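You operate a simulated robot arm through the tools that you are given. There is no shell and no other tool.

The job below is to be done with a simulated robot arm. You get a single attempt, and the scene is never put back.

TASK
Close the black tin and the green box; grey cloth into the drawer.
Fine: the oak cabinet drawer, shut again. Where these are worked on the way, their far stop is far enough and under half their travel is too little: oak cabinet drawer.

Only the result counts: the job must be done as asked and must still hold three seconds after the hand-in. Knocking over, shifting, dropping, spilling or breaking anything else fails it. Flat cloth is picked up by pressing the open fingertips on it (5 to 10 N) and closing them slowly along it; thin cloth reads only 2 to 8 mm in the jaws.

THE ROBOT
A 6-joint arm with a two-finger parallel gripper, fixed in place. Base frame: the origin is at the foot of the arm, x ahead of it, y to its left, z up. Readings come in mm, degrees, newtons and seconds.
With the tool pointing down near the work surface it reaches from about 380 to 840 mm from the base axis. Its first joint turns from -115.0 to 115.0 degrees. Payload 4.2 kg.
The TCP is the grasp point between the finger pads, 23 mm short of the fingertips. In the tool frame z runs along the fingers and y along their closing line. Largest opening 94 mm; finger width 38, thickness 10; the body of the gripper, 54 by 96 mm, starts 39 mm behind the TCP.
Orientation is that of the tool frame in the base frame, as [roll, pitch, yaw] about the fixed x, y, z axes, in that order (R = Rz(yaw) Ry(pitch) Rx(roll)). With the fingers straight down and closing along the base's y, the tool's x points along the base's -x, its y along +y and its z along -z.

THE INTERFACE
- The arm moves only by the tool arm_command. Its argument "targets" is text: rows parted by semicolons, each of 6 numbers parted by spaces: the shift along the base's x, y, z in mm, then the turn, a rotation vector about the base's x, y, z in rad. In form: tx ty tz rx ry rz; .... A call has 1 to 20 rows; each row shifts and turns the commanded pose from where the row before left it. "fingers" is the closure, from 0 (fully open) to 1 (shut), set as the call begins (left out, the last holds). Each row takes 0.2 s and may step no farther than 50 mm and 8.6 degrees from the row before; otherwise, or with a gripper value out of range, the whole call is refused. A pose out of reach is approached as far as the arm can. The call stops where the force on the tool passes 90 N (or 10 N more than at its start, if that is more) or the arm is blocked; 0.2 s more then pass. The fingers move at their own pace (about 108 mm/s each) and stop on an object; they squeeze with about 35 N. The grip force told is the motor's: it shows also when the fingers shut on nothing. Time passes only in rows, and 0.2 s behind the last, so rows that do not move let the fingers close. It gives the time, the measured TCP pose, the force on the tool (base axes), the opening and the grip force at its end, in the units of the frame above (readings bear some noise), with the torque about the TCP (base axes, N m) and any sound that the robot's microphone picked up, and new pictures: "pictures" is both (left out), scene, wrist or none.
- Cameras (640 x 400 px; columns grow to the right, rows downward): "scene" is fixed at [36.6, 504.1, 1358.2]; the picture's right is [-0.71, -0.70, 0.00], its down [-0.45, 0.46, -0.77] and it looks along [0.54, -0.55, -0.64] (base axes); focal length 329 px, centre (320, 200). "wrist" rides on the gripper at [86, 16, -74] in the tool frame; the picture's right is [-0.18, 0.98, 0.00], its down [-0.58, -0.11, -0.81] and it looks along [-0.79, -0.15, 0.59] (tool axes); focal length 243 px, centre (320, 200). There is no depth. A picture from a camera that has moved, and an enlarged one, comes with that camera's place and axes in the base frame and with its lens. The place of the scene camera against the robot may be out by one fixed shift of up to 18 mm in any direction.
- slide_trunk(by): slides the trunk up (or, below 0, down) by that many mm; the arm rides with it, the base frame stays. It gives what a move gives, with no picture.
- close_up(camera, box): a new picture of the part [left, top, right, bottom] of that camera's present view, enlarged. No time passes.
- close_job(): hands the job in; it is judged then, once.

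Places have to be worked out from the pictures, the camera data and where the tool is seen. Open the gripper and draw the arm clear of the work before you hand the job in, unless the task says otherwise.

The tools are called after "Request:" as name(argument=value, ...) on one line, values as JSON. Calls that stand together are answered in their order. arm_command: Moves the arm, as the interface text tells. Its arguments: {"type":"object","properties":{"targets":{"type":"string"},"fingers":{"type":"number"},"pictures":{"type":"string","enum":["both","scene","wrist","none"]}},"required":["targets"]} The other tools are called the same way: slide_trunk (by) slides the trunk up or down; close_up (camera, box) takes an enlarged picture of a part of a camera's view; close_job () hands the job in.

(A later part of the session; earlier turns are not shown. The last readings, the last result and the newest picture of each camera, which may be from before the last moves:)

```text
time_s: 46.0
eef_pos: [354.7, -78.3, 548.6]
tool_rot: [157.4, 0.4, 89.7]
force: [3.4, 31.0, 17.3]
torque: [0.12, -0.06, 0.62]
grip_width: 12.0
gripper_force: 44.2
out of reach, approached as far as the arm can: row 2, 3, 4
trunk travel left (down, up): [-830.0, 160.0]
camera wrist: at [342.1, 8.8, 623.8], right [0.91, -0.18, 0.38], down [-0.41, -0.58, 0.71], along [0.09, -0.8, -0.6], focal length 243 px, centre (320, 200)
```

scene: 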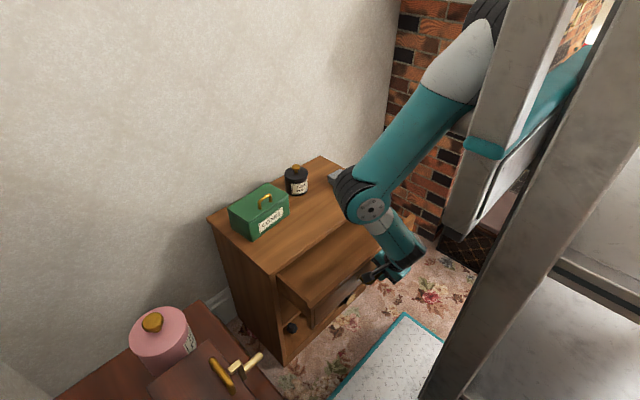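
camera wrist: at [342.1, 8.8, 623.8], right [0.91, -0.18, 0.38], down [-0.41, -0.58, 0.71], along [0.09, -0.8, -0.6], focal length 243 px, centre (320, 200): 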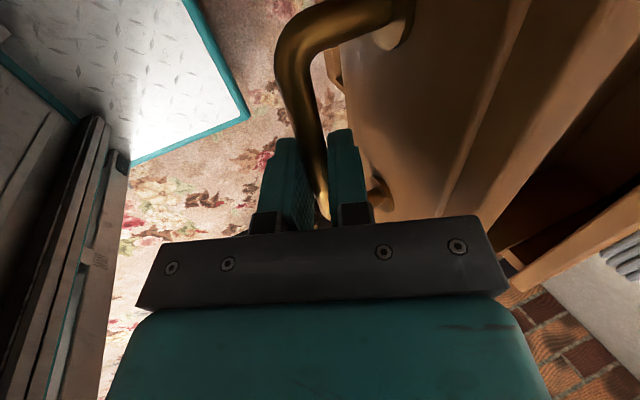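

The arm's reach runs out at about 134 mm of drawer travel. I look closely at the drawer from the scene camera to judge how open it is and what is inside.

Request:
close_up(camera="scene", box=[260, 180, 440, 330])

Request:
close_up(camera="wrist", box=[420, 60, 640, 300])

```text
2.67 times, centred on (350, 255) of scene
camera zoom: at [36.6, 504.1, 1358.2], right [-0.71, -0.7, 0.0], down [-0.45, 0.46, -0.77], along [0.54, -0.55, -0.64], focal length 877 px, centre (240, 53)
```

zoom: 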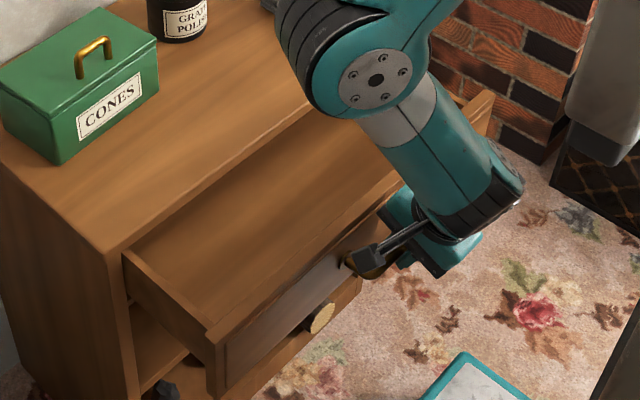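

```text
1.67 times, centred on (530, 180) of wrist
camera zoom: at [342.1, 8.8, 623.8], right [0.91, -0.18, 0.38], down [-0.41, -0.58, 0.71], along [0.09, -0.8, -0.6], focal length 404 px, centre (-30, 233)
```

zoom: 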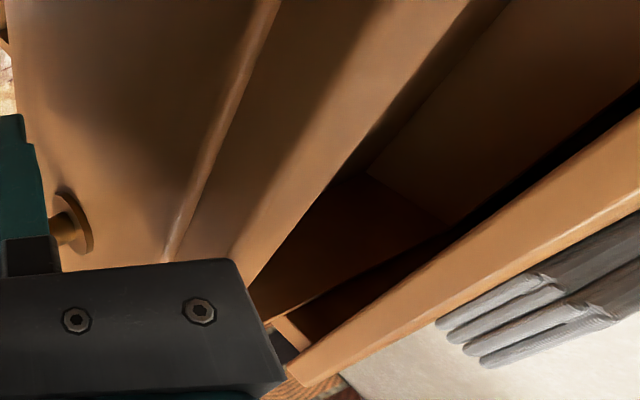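

The drawer is an open-topped tray, out about 134 mm. I release the handle and rise straight up; next I will push the front panel from inside with the tool vertical to open it further.

Request:
arm_command(targets="0 0 0 0 0 0; 0 0 0 0 0 0", fingers=0.6, pictures="none")

Request:
arm_command(targets="0 0 10 0 0 0; 0 0 15 0 0 0; 0 0 30 0 0 0; 0 0 40 0 0 0; 0 0 0 0 0 0", fingers=0.6, pictures="both")

```text
time_s: 46.6
eef_pos: [353.7, -84.5, 549.1]
tool_rot: [157.7, 0.9, 89.6]
force: [0.0, -0.7, 0.9]
torque: [-0.01, 0.0, -0.01]
grip_width: 37.5
gripper_force: 0.1
trunk travel left (down, up): [-830.0, 160.0]
```

```text
time_s: 47.8
eef_pos: [372.7, -88.7, 639.1]
tool_rot: [157.6, 0.9, 89.7]
force: [-0.4, 0.4, -0.5]
torque: [-0.01, 0.0, -0.03]
grip_width: 37.6
gripper_force: 0.1
out of reach, approached as far as the arm can: row 2, 3, 4
trunk travel left (down, up): [-830.0, 160.0]
camera wrist: at [360.4, 0.3, 714.9], right [0.91, -0.18, 0.38], down [-0.41, -0.57, 0.71], along [0.08, -0.8, -0.59], focal length 243 px, centre (320, 200)
```

scene: 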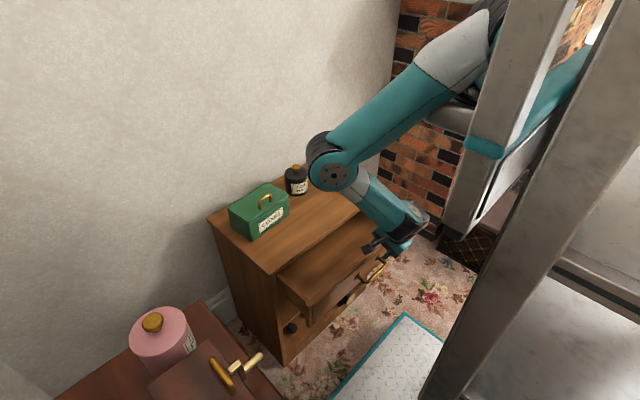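
wrist: 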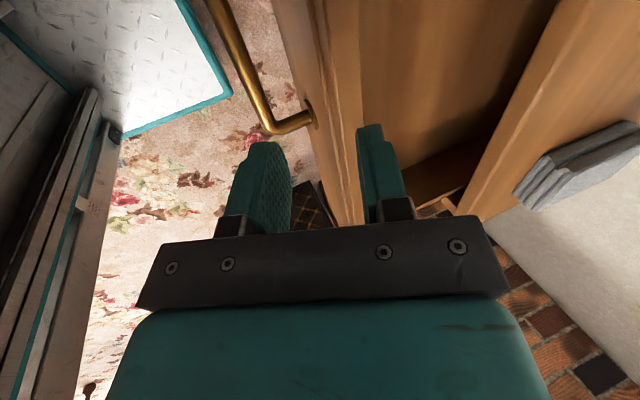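

Released cleanly. I bring the tool back to vertical and position it above the drawer interior, behind the front panel.

Request:
arm_command(targets="10 0 10 0 0.1309 0; 15 0 10 0 0.1309 0; 15 0 5 0 0.1309 0; 20 4 0 0 0 0; 22 4 0 0 0 0; 0 0 0 0 0 0; 0 0 0 0 0 0", fingers=1, pictures="both")

Request:
close_up(camera="scene", box=[260, 180, 440, 330])

```text
time_s: 49.4
eef_pos: [443.9, -85.3, 655.8]
tool_rot: [176.8, 2.3, 89.9]
force: [0.4, 0.1, -0.9]
torque: [0.03, 0.04, 0.0]
grip_width: 0.0
gripper_force: 35.0
out of reach, approached as far as the arm can: row 1
trunk travel left (down, up): [-830.0, 160.0]
camera wrist: at [456.9, 4.9, 728.6], right [0.98, -0.19, 0.06], down [-0.16, -0.55, 0.82], along [-0.12, -0.81, -0.57], focal length 243 px, centre (320, 200)
```

scene: 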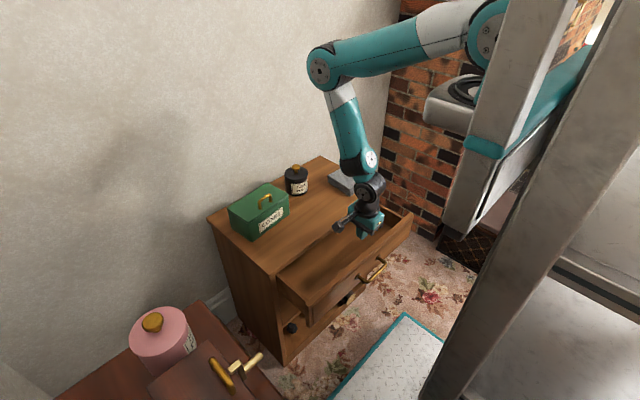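
wrist: 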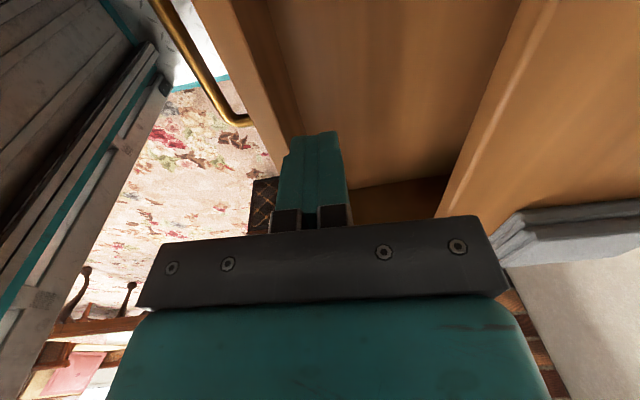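

```text
2.67 times, centred on (350, 255) of scene
camera zoom: at [36.6, 504.1, 1358.2], right [-0.71, -0.7, 0.0], down [-0.45, 0.46, -0.77], along [0.54, -0.55, -0.64], focal length 877 px, centre (240, 53)
```

zoom: 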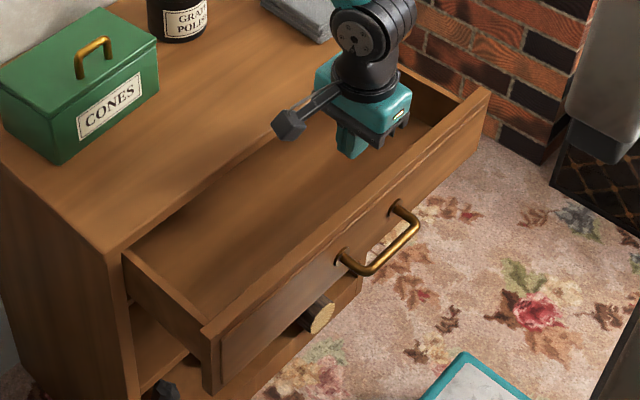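

The drawer is empty and open about 135 mm. I square the tool to vertical, move to x≈465 above the tray, and lower the closed fingers inside it.

Request:
arm_command(targets="10 0 0 0.0401 0.0558 0; 11 5 0 0 0 0; 0 0 -25 0 0 0; 0 0 -25 0 0 0; 0 0 -18 0 0 0; 0 0 0 0 0 0", fingers=1, pictures="wrist")

Request:
close_up(camera="scene", box=[290, 190, 420, 290])

```text
time_s: 50.8
eef_pos: [463.0, -80.9, 587.1]
tool_rot: [-179.9, -0.1, 89.7]
force: [0.4, -0.8, -0.2]
torque: [0.0, -0.03, -0.04]
grip_width: 0.2
gripper_force: 35.3
trunk travel left (down, up): [-830.0, 160.0]
camera wrist: at [480.1, 6.3, 662.8], right [0.98, -0.19, 0.0], down [-0.11, -0.58, 0.81], along [-0.15, -0.79, -0.59], focal length 243 px, centre (320, 200)
```

wrist: 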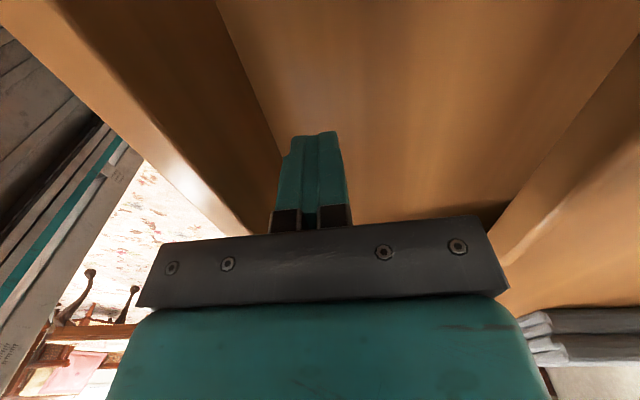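

```text
4.00 times, centred on (355, 240) of scene
camera zoom: at [36.6, 504.1, 1358.2], right [-0.71, -0.7, 0.0], down [-0.45, 0.46, -0.77], along [0.54, -0.55, -0.64], focal length 1316 px, centre (180, 40)
```

zoom: 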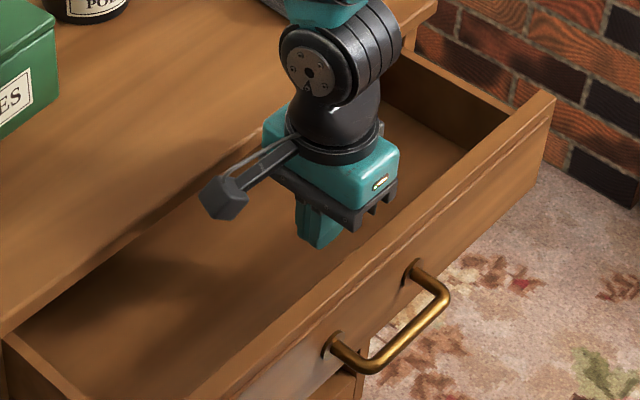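

The fingers are inside the drawer with no contact. I push toward −x against the inside of the front panel.

Request:
arm_command(targets="-15 0 0 0 0 0; -15 0 0 0 0 0; -15 0 0 0 0 0; -15 0 0 0 0 0; -15 0 0 0 0 0; 0 0 0 0 0 0", fingers=1, pictures="both")

```text
time_s: 52.2
eef_pos: [387.6, -78.3, 588.3]
tool_rot: [-179.9, -0.1, 89.8]
force: [-0.6, -0.6, 0.0]
torque: [-0.01, 0.02, 0.0]
grip_width: 0.1
gripper_force: 34.8
trunk travel left (down, up): [-830.0, 160.0]
camera wrist: at [404.7, 9.1, 663.1], right [0.98, -0.19, 0.0], down [-0.11, -0.58, 0.81], along [-0.15, -0.79, -0.59], focal length 243 px, centre (320, 200)
```

scene: 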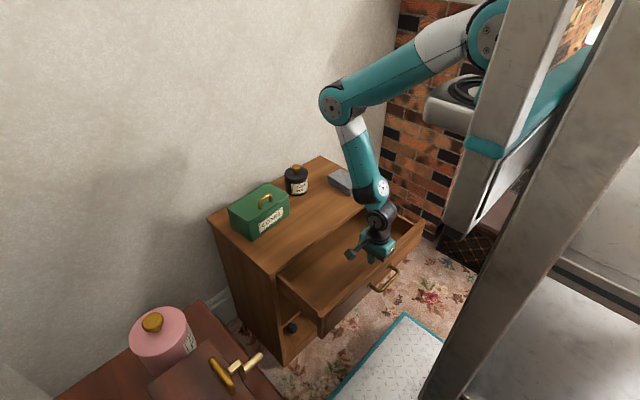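
wrist: 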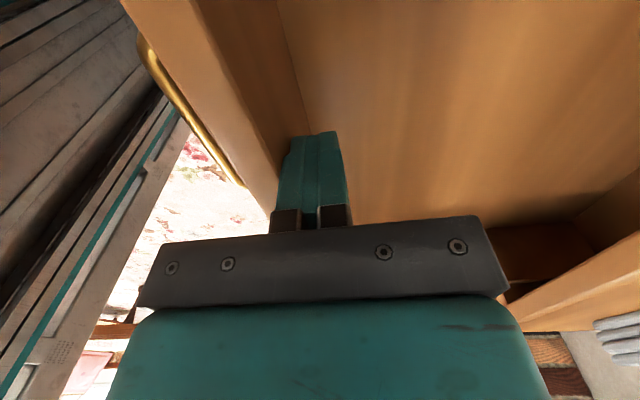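

The drawer came further out (about 175 mm) with almost no force. I continue to look for its far stop.

Request:
arm_command(targets="-10 0 0 0 0 0; -10 0 0 0 0 0; -10 0 0 0 0 0; 0 0 0 0 0 0", fingers=1, pictures="none")

```text
time_s: 53.2
eef_pos: [357.6, -78.0, 586.7]
tool_rot: [-179.9, -0.2, 89.8]
force: [-1.3, 0.1, -0.9]
torque: [-0.01, 0.0, 0.0]
grip_width: 0.1
gripper_force: 35.1
trunk travel left (down, up): [-830.0, 160.0]
```

Still sliding freely at x≈358. I continue another 30 mm and look.

Request:
arm_command(targets="-10 0 0 0 0 0; -10 0 0 0 0 0; -10 0 0 0 0 0; 0 0 0 0 0 0", fingers=1, pictures="both")

Request:
close_up(camera="scene", box=[250, 180, 440, 330])

```text
time_s: 54.2
eef_pos: [335.7, -77.1, 586.0]
tool_rot: [179.1, -0.1, 90.0]
force: [46.8, -20.0, 19.2]
torque: [0.07, 0.56, 0.31]
grip_width: 0.0
gripper_force: 34.9
trunk travel left (down, up): [-830.0, 160.0]
camera wrist: at [350.8, 8.7, 662.5], right [0.98, -0.18, 0.01], down [-0.12, -0.58, 0.8], along [-0.14, -0.79, -0.6], focal length 243 px, centre (320, 200)
```

scene: 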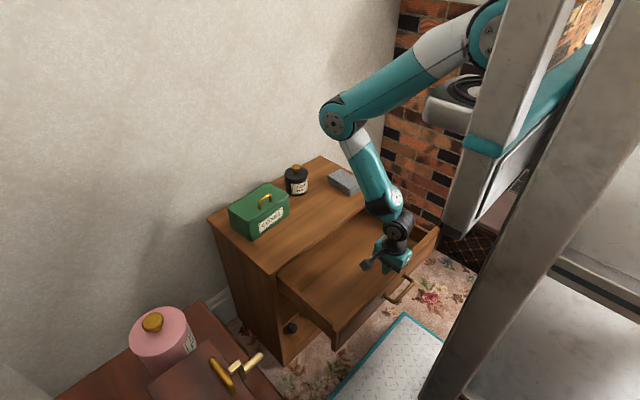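
wrist: 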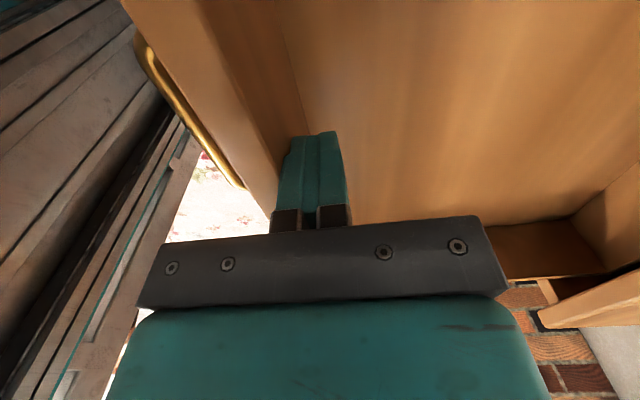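

```text
2.67 times, centred on (345, 255) of scene
camera zoom: at [36.6, 504.1, 1358.2], right [-0.71, -0.7, 0.0], down [-0.45, 0.46, -0.77], along [0.54, -0.55, -0.64], focal length 877 px, centre (253, 53)
```

zoom: 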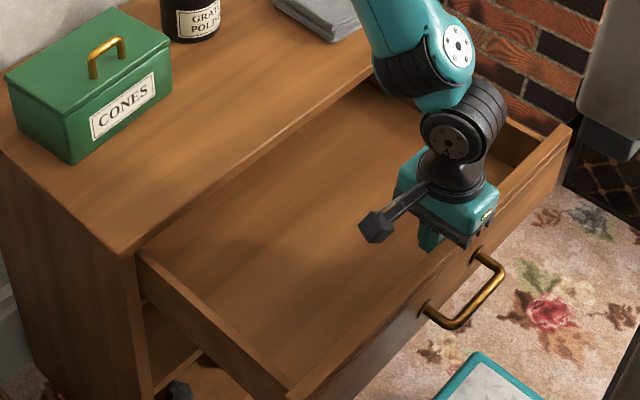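

The far stop is reached (47 N at x≈336), so the drawer is fully open. I back off, rise out of the drawer, and turn the gripper back so it closes along y for the cloth.

Request:
arm_command(targets="12 0 0 0 0 0; 0 0 30 0 0 0; 5 0 45 0 0 0; 10 0 45 0 0 0; 20 0 40 0 0 0; 25 0 30 0 0 0.1428; 25 0 10 0 0 0.1428; 25 0 0 0 0 0.1428; 25 0 0 0 0 0.1428; 25 -5 0 0 0 0.1428; 25 -15 0 0 0 0.1428; 25 -25 0 0 0 0.1428; 20 -25 0 0 0 0.1428; 15 -25 0 0 0 0.1428; 10 -25 0 0 0 0.1428; 0 0 0 0 0 0.1428; 0 0 0 0 0 0", fingers=0, pictures="both")

```text
time_s: 54.8
eef_pos: [368.7, -75.3, 610.0]
tool_rot: [175.9, -0.7, 90.0]
force: [43.9, -14.9, 3.6]
torque: [-0.1, -0.37, -0.18]
grip_width: 74.2
gripper_force: 0.0
trunk travel left (down, up): [-830.0, 160.0]
stopped in row 3: the force on the tool passed its limit at 96 N (the readings are from after the stop); the commanded pose is now the measured one
camera wrist: at [380.3, 10.9, 686.8], right [0.98, -0.18, 0.07], down [-0.17, -0.59, 0.79], along [-0.1, -0.79, -0.61], focal length 243 px, centre (320, 200)
```

scene: 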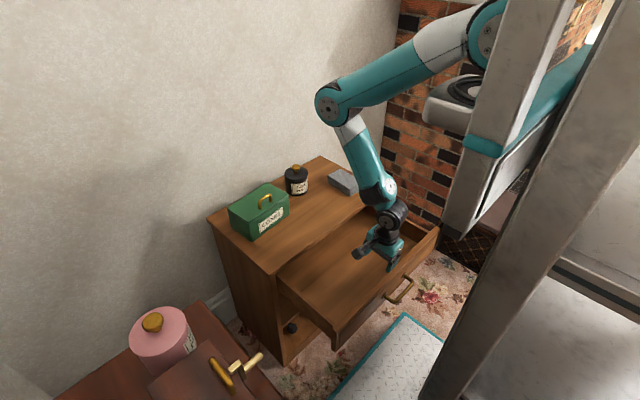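
wrist: 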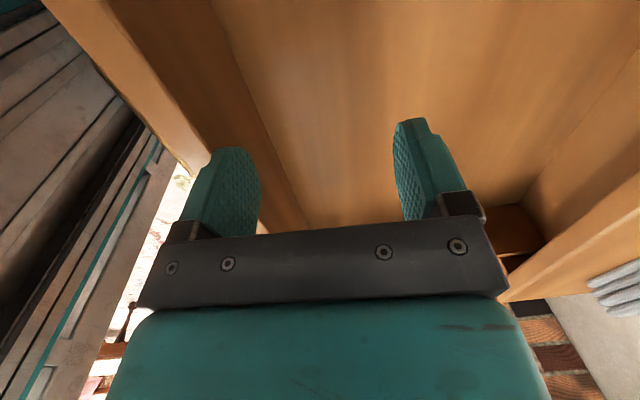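

I opened the fingers too early and one pressed on the drawer front; the arm stopped safely. I close the fingers partway to relieve that before moving.

Request:
arm_command(targets="0 0 0 0 0 0; 0 0 0 0 0 0", fingers=1, pictures="wrist")

Request:
close_up(camera="scene", box=[200, 140, 440, 360])

```text
time_s: 55.4
eef_pos: [356.9, -75.2, 609.5]
tool_rot: [177.4, -0.5, 89.9]
force: [0.7, 0.0, -0.3]
torque: [-0.02, 0.01, -0.02]
grip_width: 0.1
gripper_force: 34.6
trunk travel left (down, up): [-830.0, 160.0]
camera wrist: at [370.2, 10.4, 686.8], right [0.98, -0.19, 0.04], down [-0.15, -0.59, 0.79], along [-0.12, -0.79, -0.61], focal length 243 px, centre (320, 200)
```

wrist: 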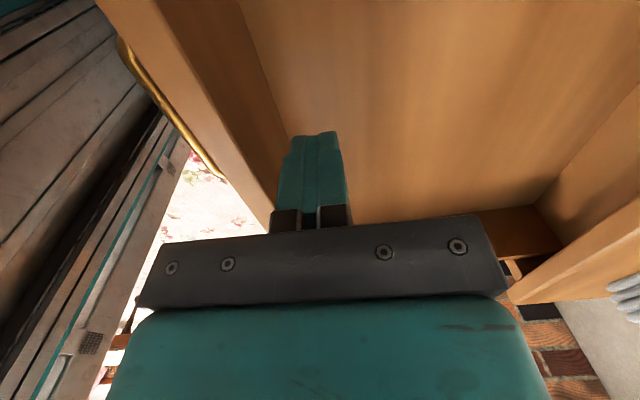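

```text
1.82 times, centred on (320, 250) of scene
camera zoom: at [36.6, 504.1, 1358.2], right [-0.71, -0.7, 0.0], down [-0.45, 0.46, -0.77], along [0.54, -0.55, -0.64], focal length 598 px, centre (320, 109)
```

zoom: 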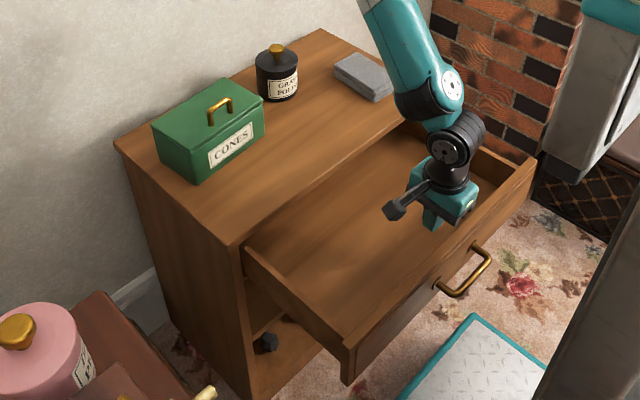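

Everything is intact and the load is gone. With the fingers kept closed, I rise out of the drawer and square up the tool.

Request:
arm_command(targets="10 0 30 -0.0087 0.0454 0; 15 0 40 0 0 0; 20 0 40 0 0 0; 30 0 35 0 0 0; 30 0 10 0 0 0; 0 0 0 0 0 0", fingers=1, pictures="none")

```text
time_s: 56.8
eef_pos: [461.9, -73.5, 763.9]
tool_rot: [179.8, -0.1, 90.0]
force: [0.0, -0.4, -1.1]
torque: [0.0, 0.01, -0.01]
grip_width: 0.0
gripper_force: 35.0
trunk travel left (down, up): [-830.0, 160.0]
```

Clear of the drawer. I turn the gripper back by +90° while moving toward the cloth side.

Request:
arm_command(targets="12.5 -16 3.3 0 0 0.1428; 12.5 -16 3.3 0 0 0.1428; 12.5 -16 3.3 0 0 0.1428; 12.5 -16 3.3 0 0 0.1428; 12.5 -16 3.3 0 0 0.1428; 12.5 -16 3.3 0 0 0.1428; 12.5 -16 3.3 0 0 0.1428; 12.5 -16 3.3 0 0 0.1428; 12.5 -16 3.3 0 0 0.1428; 12.5 -16 3.3 0 0 0.1428; 12.5 -16 3.3 0 0 0.1428; 0 0 0 0 0 0; 0 0 0 0 0 0", fingers=0, pictures="both")

Request:
close_up(camera="wrist", box=[200, 0, 440, 200])

Request:
close_up(camera="scene", box=[310, 150, 390, 210])

```text
time_s: 59.6
eef_pos: [602.1, -251.3, 800.2]
tool_rot: [179.8, -0.1, 179.9]
force: [-0.3, 0.4, -0.2]
torque: [0.0, -0.04, -0.02]
grip_width: 93.8
gripper_force: 0.1
trunk travel left (down, up): [-830.0, 160.0]
camera wrist: at [515.5, -234.1, 875.3], right [0.19, 0.98, 0.0], down [0.58, -0.11, 0.8], along [0.79, -0.15, -0.59], focal length 243 px, centre (320, 200)
```

scene: 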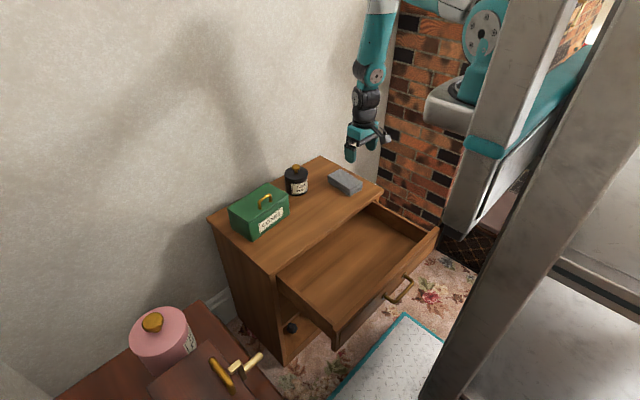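
wrist: 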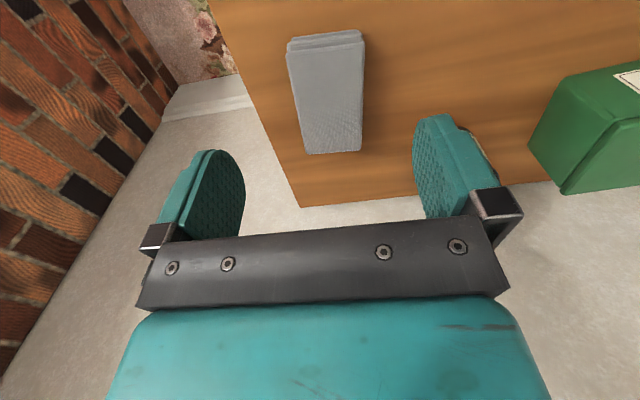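

```text
2.00 times, centred on (320, 100) of wrist
camera zoom: at [515.5, -234.1, 875.3], right [0.19, 0.98, 0.0], down [0.58, -0.11, 0.8], along [0.79, -0.15, -0.59], focal length 485 px, centre (320, 400)
```

zoom: 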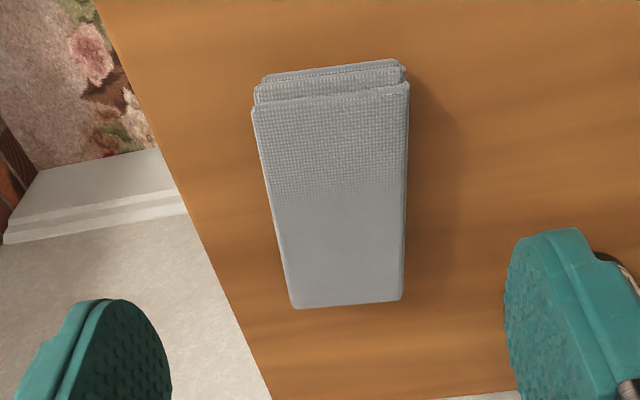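

```text
6.67 times, centred on (350, 180) of scene
camera zoom: at [36.6, 504.1, 1358.2], right [-0.71, -0.7, 0.0], down [-0.45, 0.46, -0.77], along [0.54, -0.55, -0.64], focal length 2193 px, centre (120, 333)
```

zoom: 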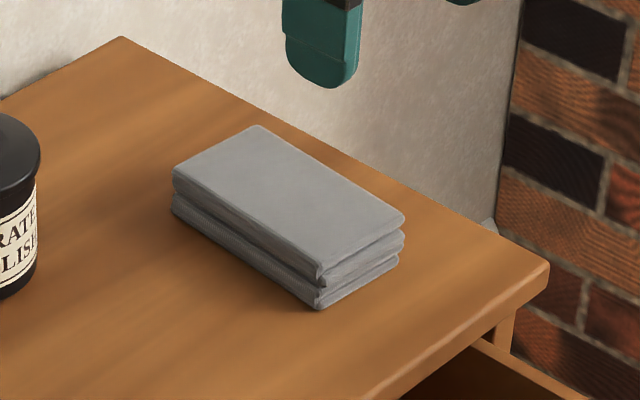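

The folded cloth measures about 68 × 119 mm, centred near (666, −252), its long axis about 4° off x. I align the gripper over it with that yaw and lower to just above it.

Request:
arm_command(targets="32 -0.6 -15 0 0 -0.075; 32 -0.6 -15 0 0 0; 0 0 -25 0 0 0; 0 0 -25 0 0 0; 0 0 0 0 0 0; 0 0 0 0 0 0", fingers=0, pictures="wrist")

Request:
close_up(camera="wrist", box=[160, 0, 480, 220])

Request:
close_up(camera="scene", box=[310, 150, 390, 210])

```text
time_s: 61.0
eef_pos: [665.3, -252.1, 719.0]
tool_rot: [179.7, -0.1, 175.6]
force: [-0.4, -0.3, 0.0]
torque: [-0.03, 0.05, 0.04]
grip_width: 93.9
gripper_force: 0.2
trunk travel left (down, up): [-830.0, 160.0]
camera wrist: at [580.4, -229.7, 795.7], right [0.26, 0.97, 0.0], down [0.57, -0.16, 0.8], along [0.78, -0.21, -0.59], focal length 243 px, centre (320, 200)
```

wrist: 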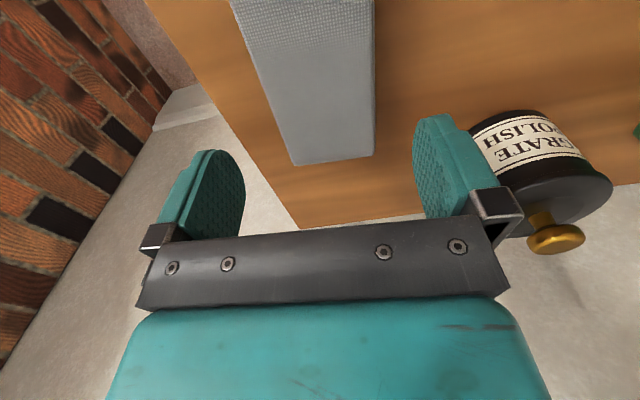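

```text
1.82 times, centred on (320, 110) of wrist
camera zoom: at [580.4, -229.7, 795.7], right [0.26, 0.97, 0.0], down [0.57, -0.16, 0.8], along [0.78, -0.21, -0.59], focal length 441 px, centre (320, 364)
```

zoom: 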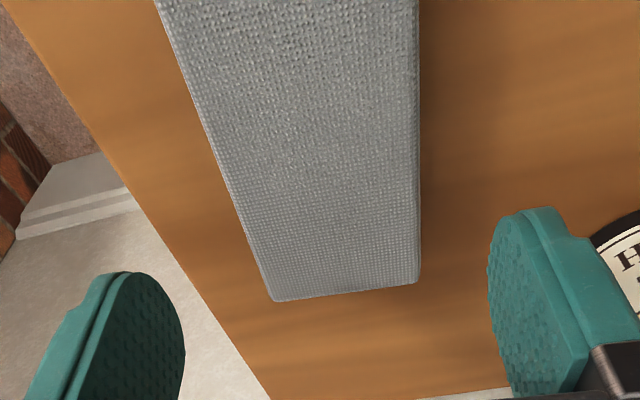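

```text
6.67 times, centred on (350, 180) of scene
camera zoom: at [36.6, 504.1, 1358.2], right [-0.71, -0.7, 0.0], down [-0.45, 0.46, -0.77], along [0.54, -0.55, -0.64], focal length 2193 px, centre (120, 333)
```

zoom: 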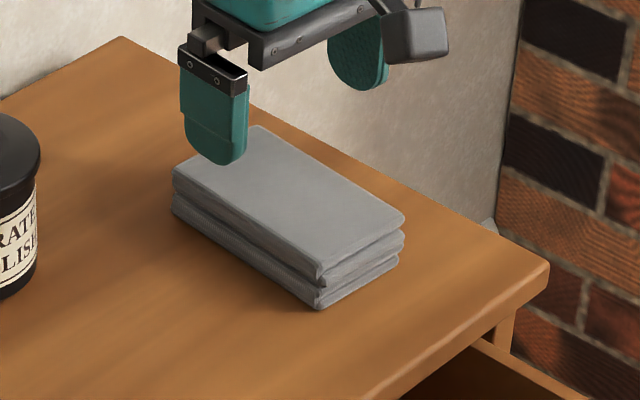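

The cloth is centred between the open fingers. I descend around it, stopping just above the table.

Request:
arm_command(targets="0 0 -25 0 0 0; 0 0 -25 0 0 0; 0 0 -16 0 0 0; 0 0 0 0 0 0", fingers=0, pictures="none")

Request:
arm_command(targets="0 0 -3 0 0 0; 0 0 -3 0 0 0; 0 0 0 0 0 0", fingers=0, pictures="wrist")

Request:
close_up(camera="scene", box=[310, 150, 390, 210])

```text
time_s: 62.0
eef_pos: [663.5, -254.7, 653.7]
tool_rot: [179.8, -0.1, 175.5]
force: [0.2, -0.3, 0.1]
torque: [0.0, -0.02, -0.01]
grip_width: 94.0
gripper_force: 0.0
trunk travel left (down, up): [-830.0, 160.0]
```

```text
time_s: 62.8
eef_pos: [665.2, -253.6, 649.6]
tool_rot: [179.7, -0.2, 175.7]
force: [-0.4, -1.0, -0.1]
torque: [0.02, -0.04, 0.04]
grip_width: 94.1
gripper_force: 0.0
trunk travel left (down, up): [-830.0, 160.0]
camera wrist: at [579.9, -230.8, 723.8], right [0.26, 0.97, 0.0], down [0.57, -0.16, 0.8], along [0.78, -0.21, -0.59], focal length 243 px, centre (320, 200)
```

wrist: 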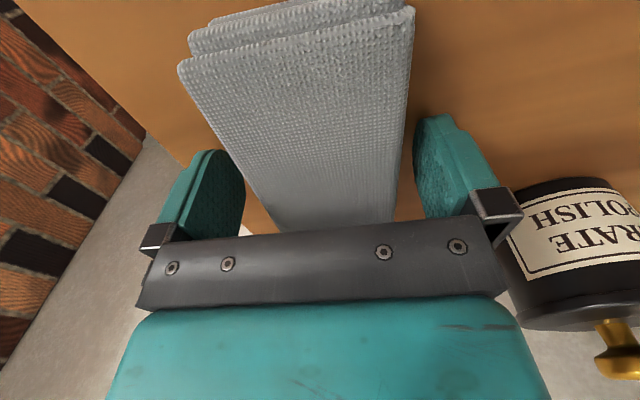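

```text
6.67 times, centred on (350, 180) of scene
camera zoom: at [36.6, 504.1, 1358.2], right [-0.71, -0.7, 0.0], down [-0.45, 0.46, -0.77], along [0.54, -0.55, -0.64], focal length 2193 px, centre (120, 333)
```

zoom: 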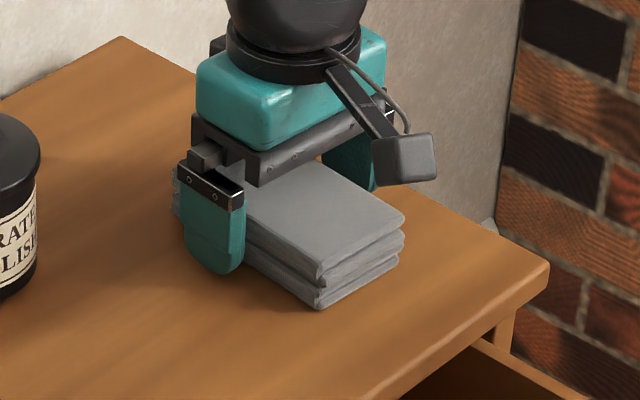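

No contact yet at tip height ≈625. I go down a few more millimetres, watching for table contact.

Request:
arm_command(targets="0 0 -2 0 0 0; 0 0 -2 0 0 0; 0 0 0 0 0 0", fingers=0, pictures="none")

Request:
arm_command(targets="0 0 -2 0 0 0; 0 0 0 0 0 0", fingers=0, pictures="none")

```text
time_s: 63.6
eef_pos: [662.7, -252.5, 643.5]
tool_rot: [179.8, -0.2, 175.6]
force: [0.1, 0.3, 0.3]
torque: [0.04, 0.03, -0.02]
grip_width: 94.0
gripper_force: 0.0
trunk travel left (down, up): [-830.0, 160.0]
```

```text
time_s: 64.2
eef_pos: [664.3, -253.7, 642.2]
tool_rot: [179.9, -0.2, 175.6]
force: [-4.6, 1.2, 10.9]
torque: [-0.51, -0.08, -0.2]
grip_width: 93.8
gripper_force: 0.0
trunk travel left (down, up): [-830.0, 160.0]
```

Table contact at tip height ≈620 (11 N). I lift 2.5 mm so the fingers don't scrape, then close on the cloth's sides in stages.

Request:
arm_command(targets="0 0 2.5 0 0 0; 0 0 0 0 0 0", fingers=0.2, pictures="none")

Request:
arm_command(targets="0 0 0 0 0 0; 0 0 0 0 0 0", fingers=0.35, pictures="wrist")

Request:
close_up(camera="scene", box=[310, 150, 390, 210])

```text
time_s: 64.8
eef_pos: [664.6, -253.3, 643.8]
tool_rot: [179.8, -0.2, 175.6]
force: [-0.2, 0.4, 0.0]
torque: [0.0, 0.04, 0.0]
grip_width: 75.3
gripper_force: 0.0
trunk travel left (down, up): [-830.0, 160.0]
```

```text
time_s: 65.4
eef_pos: [664.8, -255.0, 645.5]
tool_rot: [179.8, -0.1, 175.5]
force: [0.5, -0.7, -0.8]
torque: [0.01, -0.03, 0.03]
grip_width: 67.3
gripper_force: 34.8
trunk travel left (down, up): [-830.0, 160.0]
camera wrist: at [579.9, -230.7, 721.0], right [0.26, 0.97, 0.0], down [0.57, -0.16, 0.8], along [0.78, -0.21, -0.59], focal length 243 px, centre (320, 200)
```

wrist: 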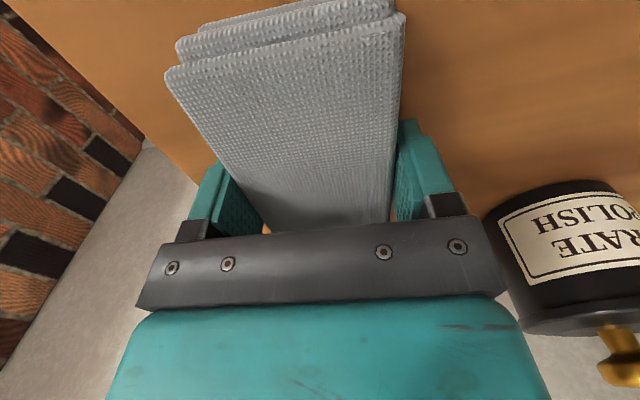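

```text
6.67 times, centred on (350, 180) of scene
camera zoom: at [36.6, 504.1, 1358.2], right [-0.71, -0.7, 0.0], down [-0.45, 0.46, -0.77], along [0.54, -0.55, -0.64], focal length 2193 px, centre (120, 333)
```

zoom: 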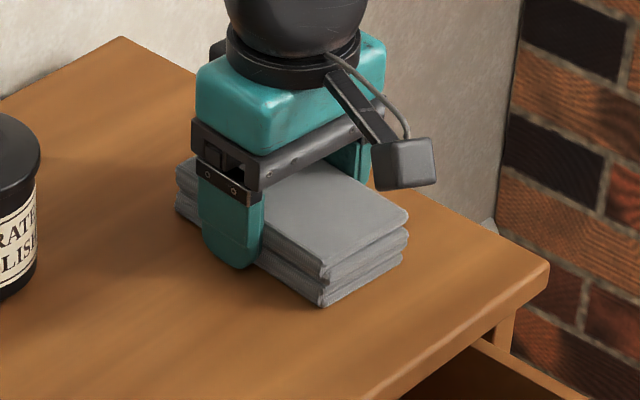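

The cloth is held at 67 mm with full grip force and keeps its shape. I lift it gently.

Request:
arm_command(targets="0 0 5 0 0 0; 0 0 15 0 0 0; 0 0 25 0 0 0; 0 0 35 0 0 0; 0 0 0 0 0 0", fingers=0.5, pictures="both")

```text
time_s: 66.6
eef_pos: [667.9, -253.0, 726.7]
tool_rot: [179.7, -0.1, 175.5]
force: [0.1, -0.1, 0.0]
torque: [0.03, 0.02, 0.01]
grip_width: 67.1
gripper_force: 35.4
trunk travel left (down, up): [-830.0, 160.0]
camera wrist: at [583.7, -229.6, 802.4], right [0.26, 0.97, 0.0], down [0.57, -0.16, 0.8], along [0.78, -0.21, -0.59], focal length 243 px, centre (320, 200)
```

scene: 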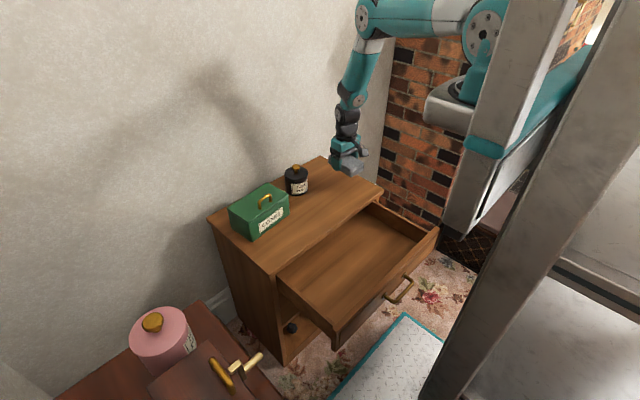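
wrist: 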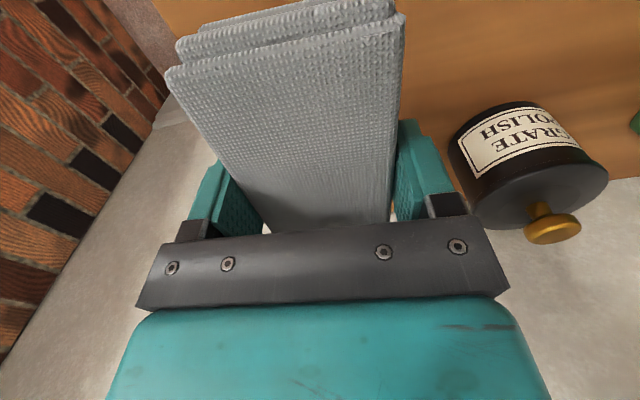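

The cloth lifted cleanly. I carry it back over the open drawer, aiming for about (435, −200), well above the front panel.

Request:
arm_command(targets="-38 8.8 0 0 0 0.0125; -38 8.8 0 0 0 0.0125; -38 8.8 0 0 0 0.0125; -38 8.8 0 0 0 0.0125; -38 8.8 0 0 0 0.0125; -40 9 0 0 0 0.0125; 0 0 0 0 0 0; 0 0 0 0 0 0", fingers=0.5, pictures="both")

Request:
close_up(camera="scene", box=[270, 160, 450, 310])

```text
time_s: 68.4
eef_pos: [434.1, -199.9, 726.9]
tool_rot: [179.9, -0.1, 179.9]
force: [0.0, -0.3, 0.2]
torque: [-0.03, -0.03, 0.05]
grip_width: 67.1
gripper_force: 35.6
trunk travel left (down, up): [-830.0, 160.0]
camera wrist: at [348.7, -182.8, 802.6], right [0.19, 0.98, 0.0], down [0.58, -0.11, 0.8], along [0.79, -0.15, -0.59], focal length 243 px, centre (320, 200)
```

scene: 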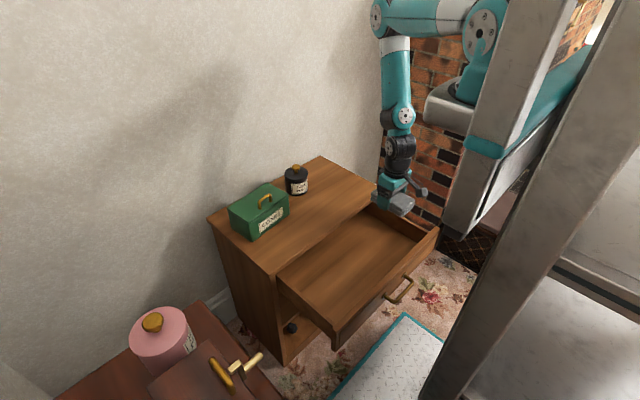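
wrist: 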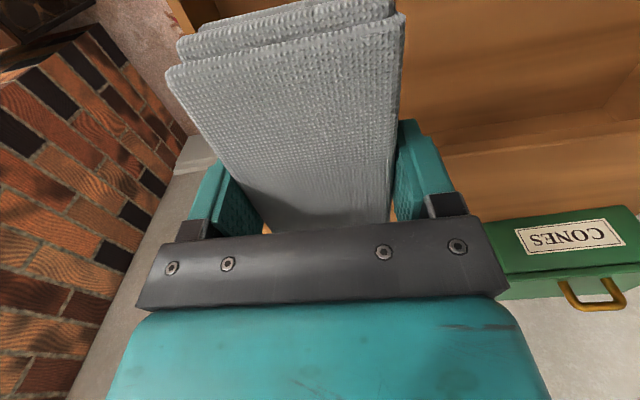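

```text
2.67 times, centred on (360, 235) of scene
camera zoom: at [36.6, 504.1, 1358.2], right [-0.71, -0.7, 0.0], down [-0.45, 0.46, -0.77], along [0.54, -0.55, -0.64], focal length 877 px, centre (213, 107)
```

zoom: 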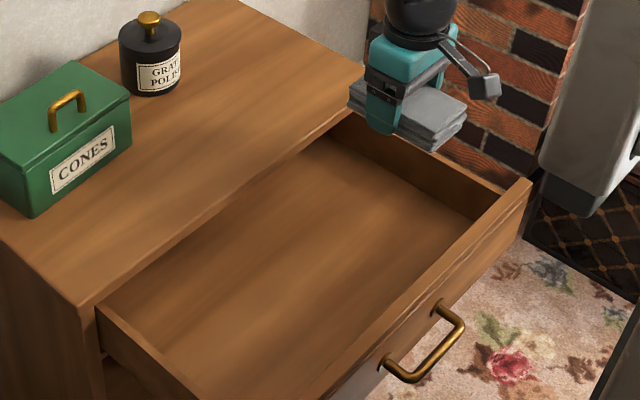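

The cloth is above the tray, with margins on all sides. I lower it into the drawer, stopping before the expected tray bottom.

Request:
arm_command(targets="0 5 -35 0 0 0; 0 5 -35 0 0 0; 0 5 -30 0 0 0; 0 0 -25 0 0 0; 0 0 0 0 0 0", fingers=0.5, pictures="both")

Request:
close_up(camera="scene", box=[270, 160, 450, 310])

```text
time_s: 69.6
eef_pos: [435.0, -185.3, 601.1]
tool_rot: [179.8, -0.2, 179.8]
force: [0.6, 0.1, -0.4]
torque: [-0.03, 0.0, -0.02]
grip_width: 67.4
gripper_force: 35.1
trunk travel left (down, up): [-830.0, 160.0]
camera wrist: at [349.0, -168.6, 677.5], right [0.19, 0.98, 0.0], down [0.58, -0.11, 0.8], along [0.79, -0.15, -0.59], focal length 243 px, centre (320, 200)
```

scene: 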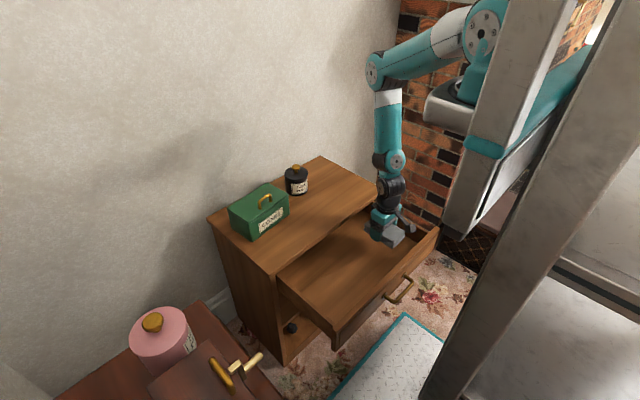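
wrist: 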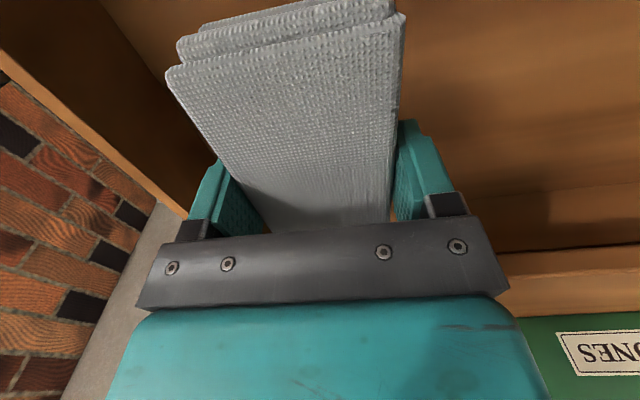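

```text
2.67 times, centred on (360, 235) of scene
camera zoom: at [36.6, 504.1, 1358.2], right [-0.71, -0.7, 0.0], down [-0.45, 0.46, -0.77], along [0.54, -0.55, -0.64], focal length 877 px, centre (213, 107)
```

zoom: 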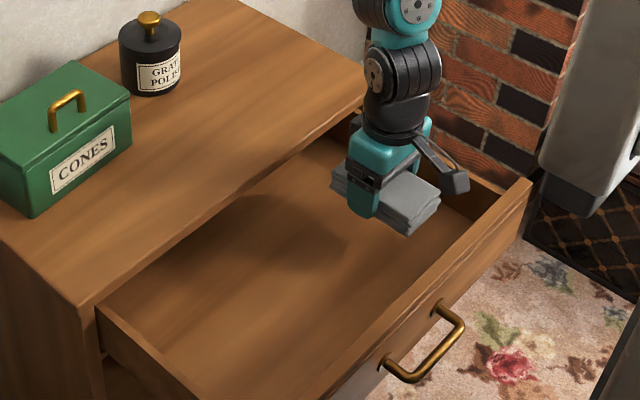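

The cloth is inside the drawer space, still above the bottom. I continue down in small steps watching for contact.

Request:
arm_command(targets="0 0 -8 0 0 0; 0 0 -8 0 0 0; 0 0 -8 0 0 0; 0 0 0 0 0 0", fingers=0.5, pictures="none")

Request:
close_up(camera="scene", box=[340, 190, 430, 260])

```text
time_s: 70.6
eef_pos: [436.8, -184.2, 576.2]
tool_rot: [179.8, 0.0, 179.9]
force: [0.0, 0.6, -0.3]
torque: [0.04, -0.01, -0.02]
grip_width: 67.2
gripper_force: 35.2
trunk travel left (down, up): [-830.0, 160.0]
```

```text
5.71 times, centred on (385, 225) of scene
camera zoom: at [36.6, 504.1, 1358.2], right [-0.71, -0.7, 0.0], down [-0.45, 0.46, -0.77], along [0.54, -0.55, -0.64], focal length 1880 px, centre (-51, 57)
```

zoom: 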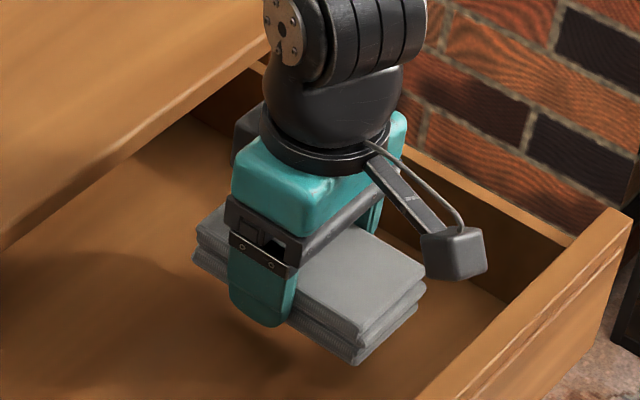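

Still a small gap below the cloth. I continue down.

Request:
arm_command(targets="0 0 -6 0 0 0; 0 0 -6 0 0 0; 0 0 0 0 0 0", fingers=0.5, pictures="none")

Request:
close_up(camera="scene", box=[340, 190, 430, 260])

```text
time_s: 71.4
eef_pos: [436.5, -184.2, 564.6]
tool_rot: [179.8, 0.0, 179.9]
force: [0.8, -0.4, 0.0]
torque: [0.0, 0.02, 0.03]
grip_width: 67.0
gripper_force: 35.2
trunk travel left (down, up): [-830.0, 160.0]
```

```text
5.71 times, centred on (385, 225) of scene
camera zoom: at [36.6, 504.1, 1358.2], right [-0.71, -0.7, 0.0], down [-0.45, 0.46, -0.77], along [0.54, -0.55, -0.64], focal length 1880 px, centre (-51, 57)
```

zoom: 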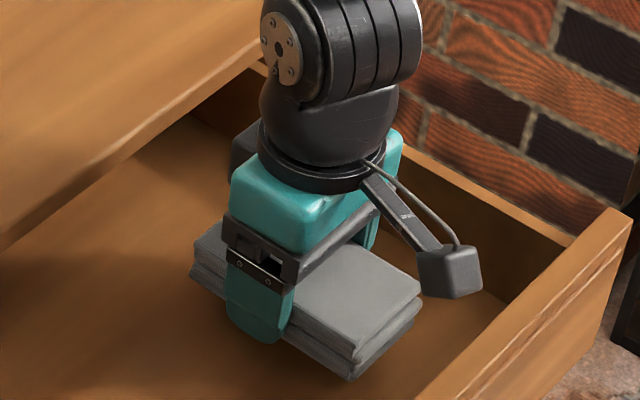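

No contact force yet. I go down 4 mm at a time.

Request:
arm_command(targets="0 0 -4 0 0 0; 0 0 -4 0 0 0; 0 0 0 0 0 0", fingers=0.5, pictures="none")

Request:
close_up(camera="scene", box=[340, 190, 430, 260])

```text
time_s: 72.2
eef_pos: [436.1, -185.4, 555.5]
tool_rot: [179.7, -0.1, 179.8]
force: [-0.9, -0.5, 0.1]
torque: [0.02, -0.02, -0.01]
grip_width: 67.4
gripper_force: 35.0
trunk travel left (down, up): [-830.0, 160.0]
```

```text
5.71 times, centred on (385, 225) of scene
camera zoom: at [36.6, 504.1, 1358.2], right [-0.71, -0.7, 0.0], down [-0.45, 0.46, -0.77], along [0.54, -0.55, -0.64], focal length 1880 px, centre (-51, 57)
```

zoom: 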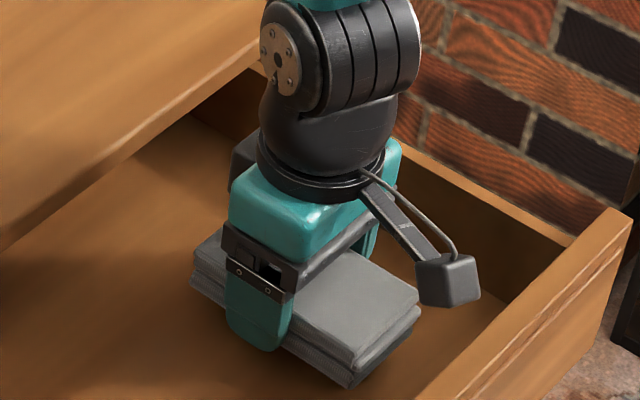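

Shadow and cloth are almost meeting. I continue with 3 mm steps.

Request:
arm_command(targets="0 0 -3 0 0 0; 0 0 -3 0 0 0; 0 0 0 0 0 0", fingers=0.5, pictures="none")

Request:
close_up(camera="scene", box=[340, 190, 430, 260])

```text
time_s: 73.0
eef_pos: [435.2, -185.1, 549.7]
tool_rot: [179.8, -0.1, 179.9]
force: [0.2, 0.1, -1.1]
torque: [-0.01, 0.01, -0.01]
grip_width: 67.1
gripper_force: 35.1
trunk travel left (down, up): [-830.0, 160.0]
```

```text
5.71 times, centred on (385, 225) of scene
camera zoom: at [36.6, 504.1, 1358.2], right [-0.71, -0.7, 0.0], down [-0.45, 0.46, -0.77], along [0.54, -0.55, -0.64], focal length 1880 px, centre (-51, 57)
```

zoom: 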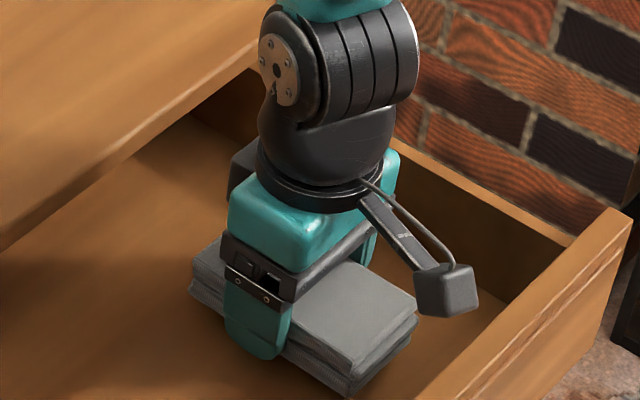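

Still no contact force. A few more millimetres down.

Request:
arm_command(targets="0 0 -3 0 0 0; 0 0 -3 0 0 0; 0 0 0 0 0 0", fingers=0.5, pictures="none")

Request:
close_up(camera="scene", box=[340, 190, 430, 260])

```text
time_s: 73.8
eef_pos: [435.9, -183.0, 543.8]
tool_rot: [179.8, -0.1, 179.9]
force: [-0.7, 1.0, -0.7]
torque: [-0.02, 0.0, -0.02]
grip_width: 67.1
gripper_force: 35.0
trunk travel left (down, up): [-830.0, 160.0]
```

```text
5.71 times, centred on (385, 225) of scene
camera zoom: at [36.6, 504.1, 1358.2], right [-0.71, -0.7, 0.0], down [-0.45, 0.46, -0.77], along [0.54, -0.55, -0.64], focal length 1880 px, centre (-51, 57)
```

zoom: 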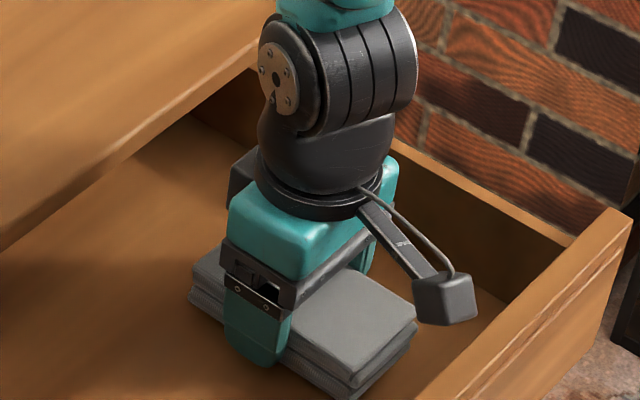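

Still hanging free; I continue in 3 mm steps.

Request:
arm_command(targets="0 0 -3 0 0 0; 0 0 -3 0 0 0; 0 0 0 0 0 0", fingers=0.5, pictures="none")

Request:
close_up(camera="scene", box=[340, 190, 430, 260])

```text
time_s: 74.6
eef_pos: [434.7, -184.9, 538.3]
tool_rot: [179.8, 0.0, 180.0]
force: [0.7, 0.7, -0.2]
torque: [-0.01, -0.01, 0.03]
grip_width: 67.2
gripper_force: 35.5
trunk travel left (down, up): [-830.0, 160.0]
```

```text
5.71 times, centred on (385, 225) of scene
camera zoom: at [36.6, 504.1, 1358.2], right [-0.71, -0.7, 0.0], down [-0.45, 0.46, -0.77], along [0.54, -0.55, -0.64], focal length 1880 px, centre (-51, 57)
```

zoom: 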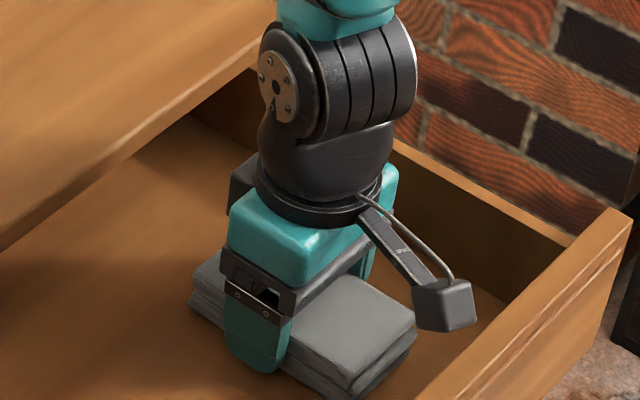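

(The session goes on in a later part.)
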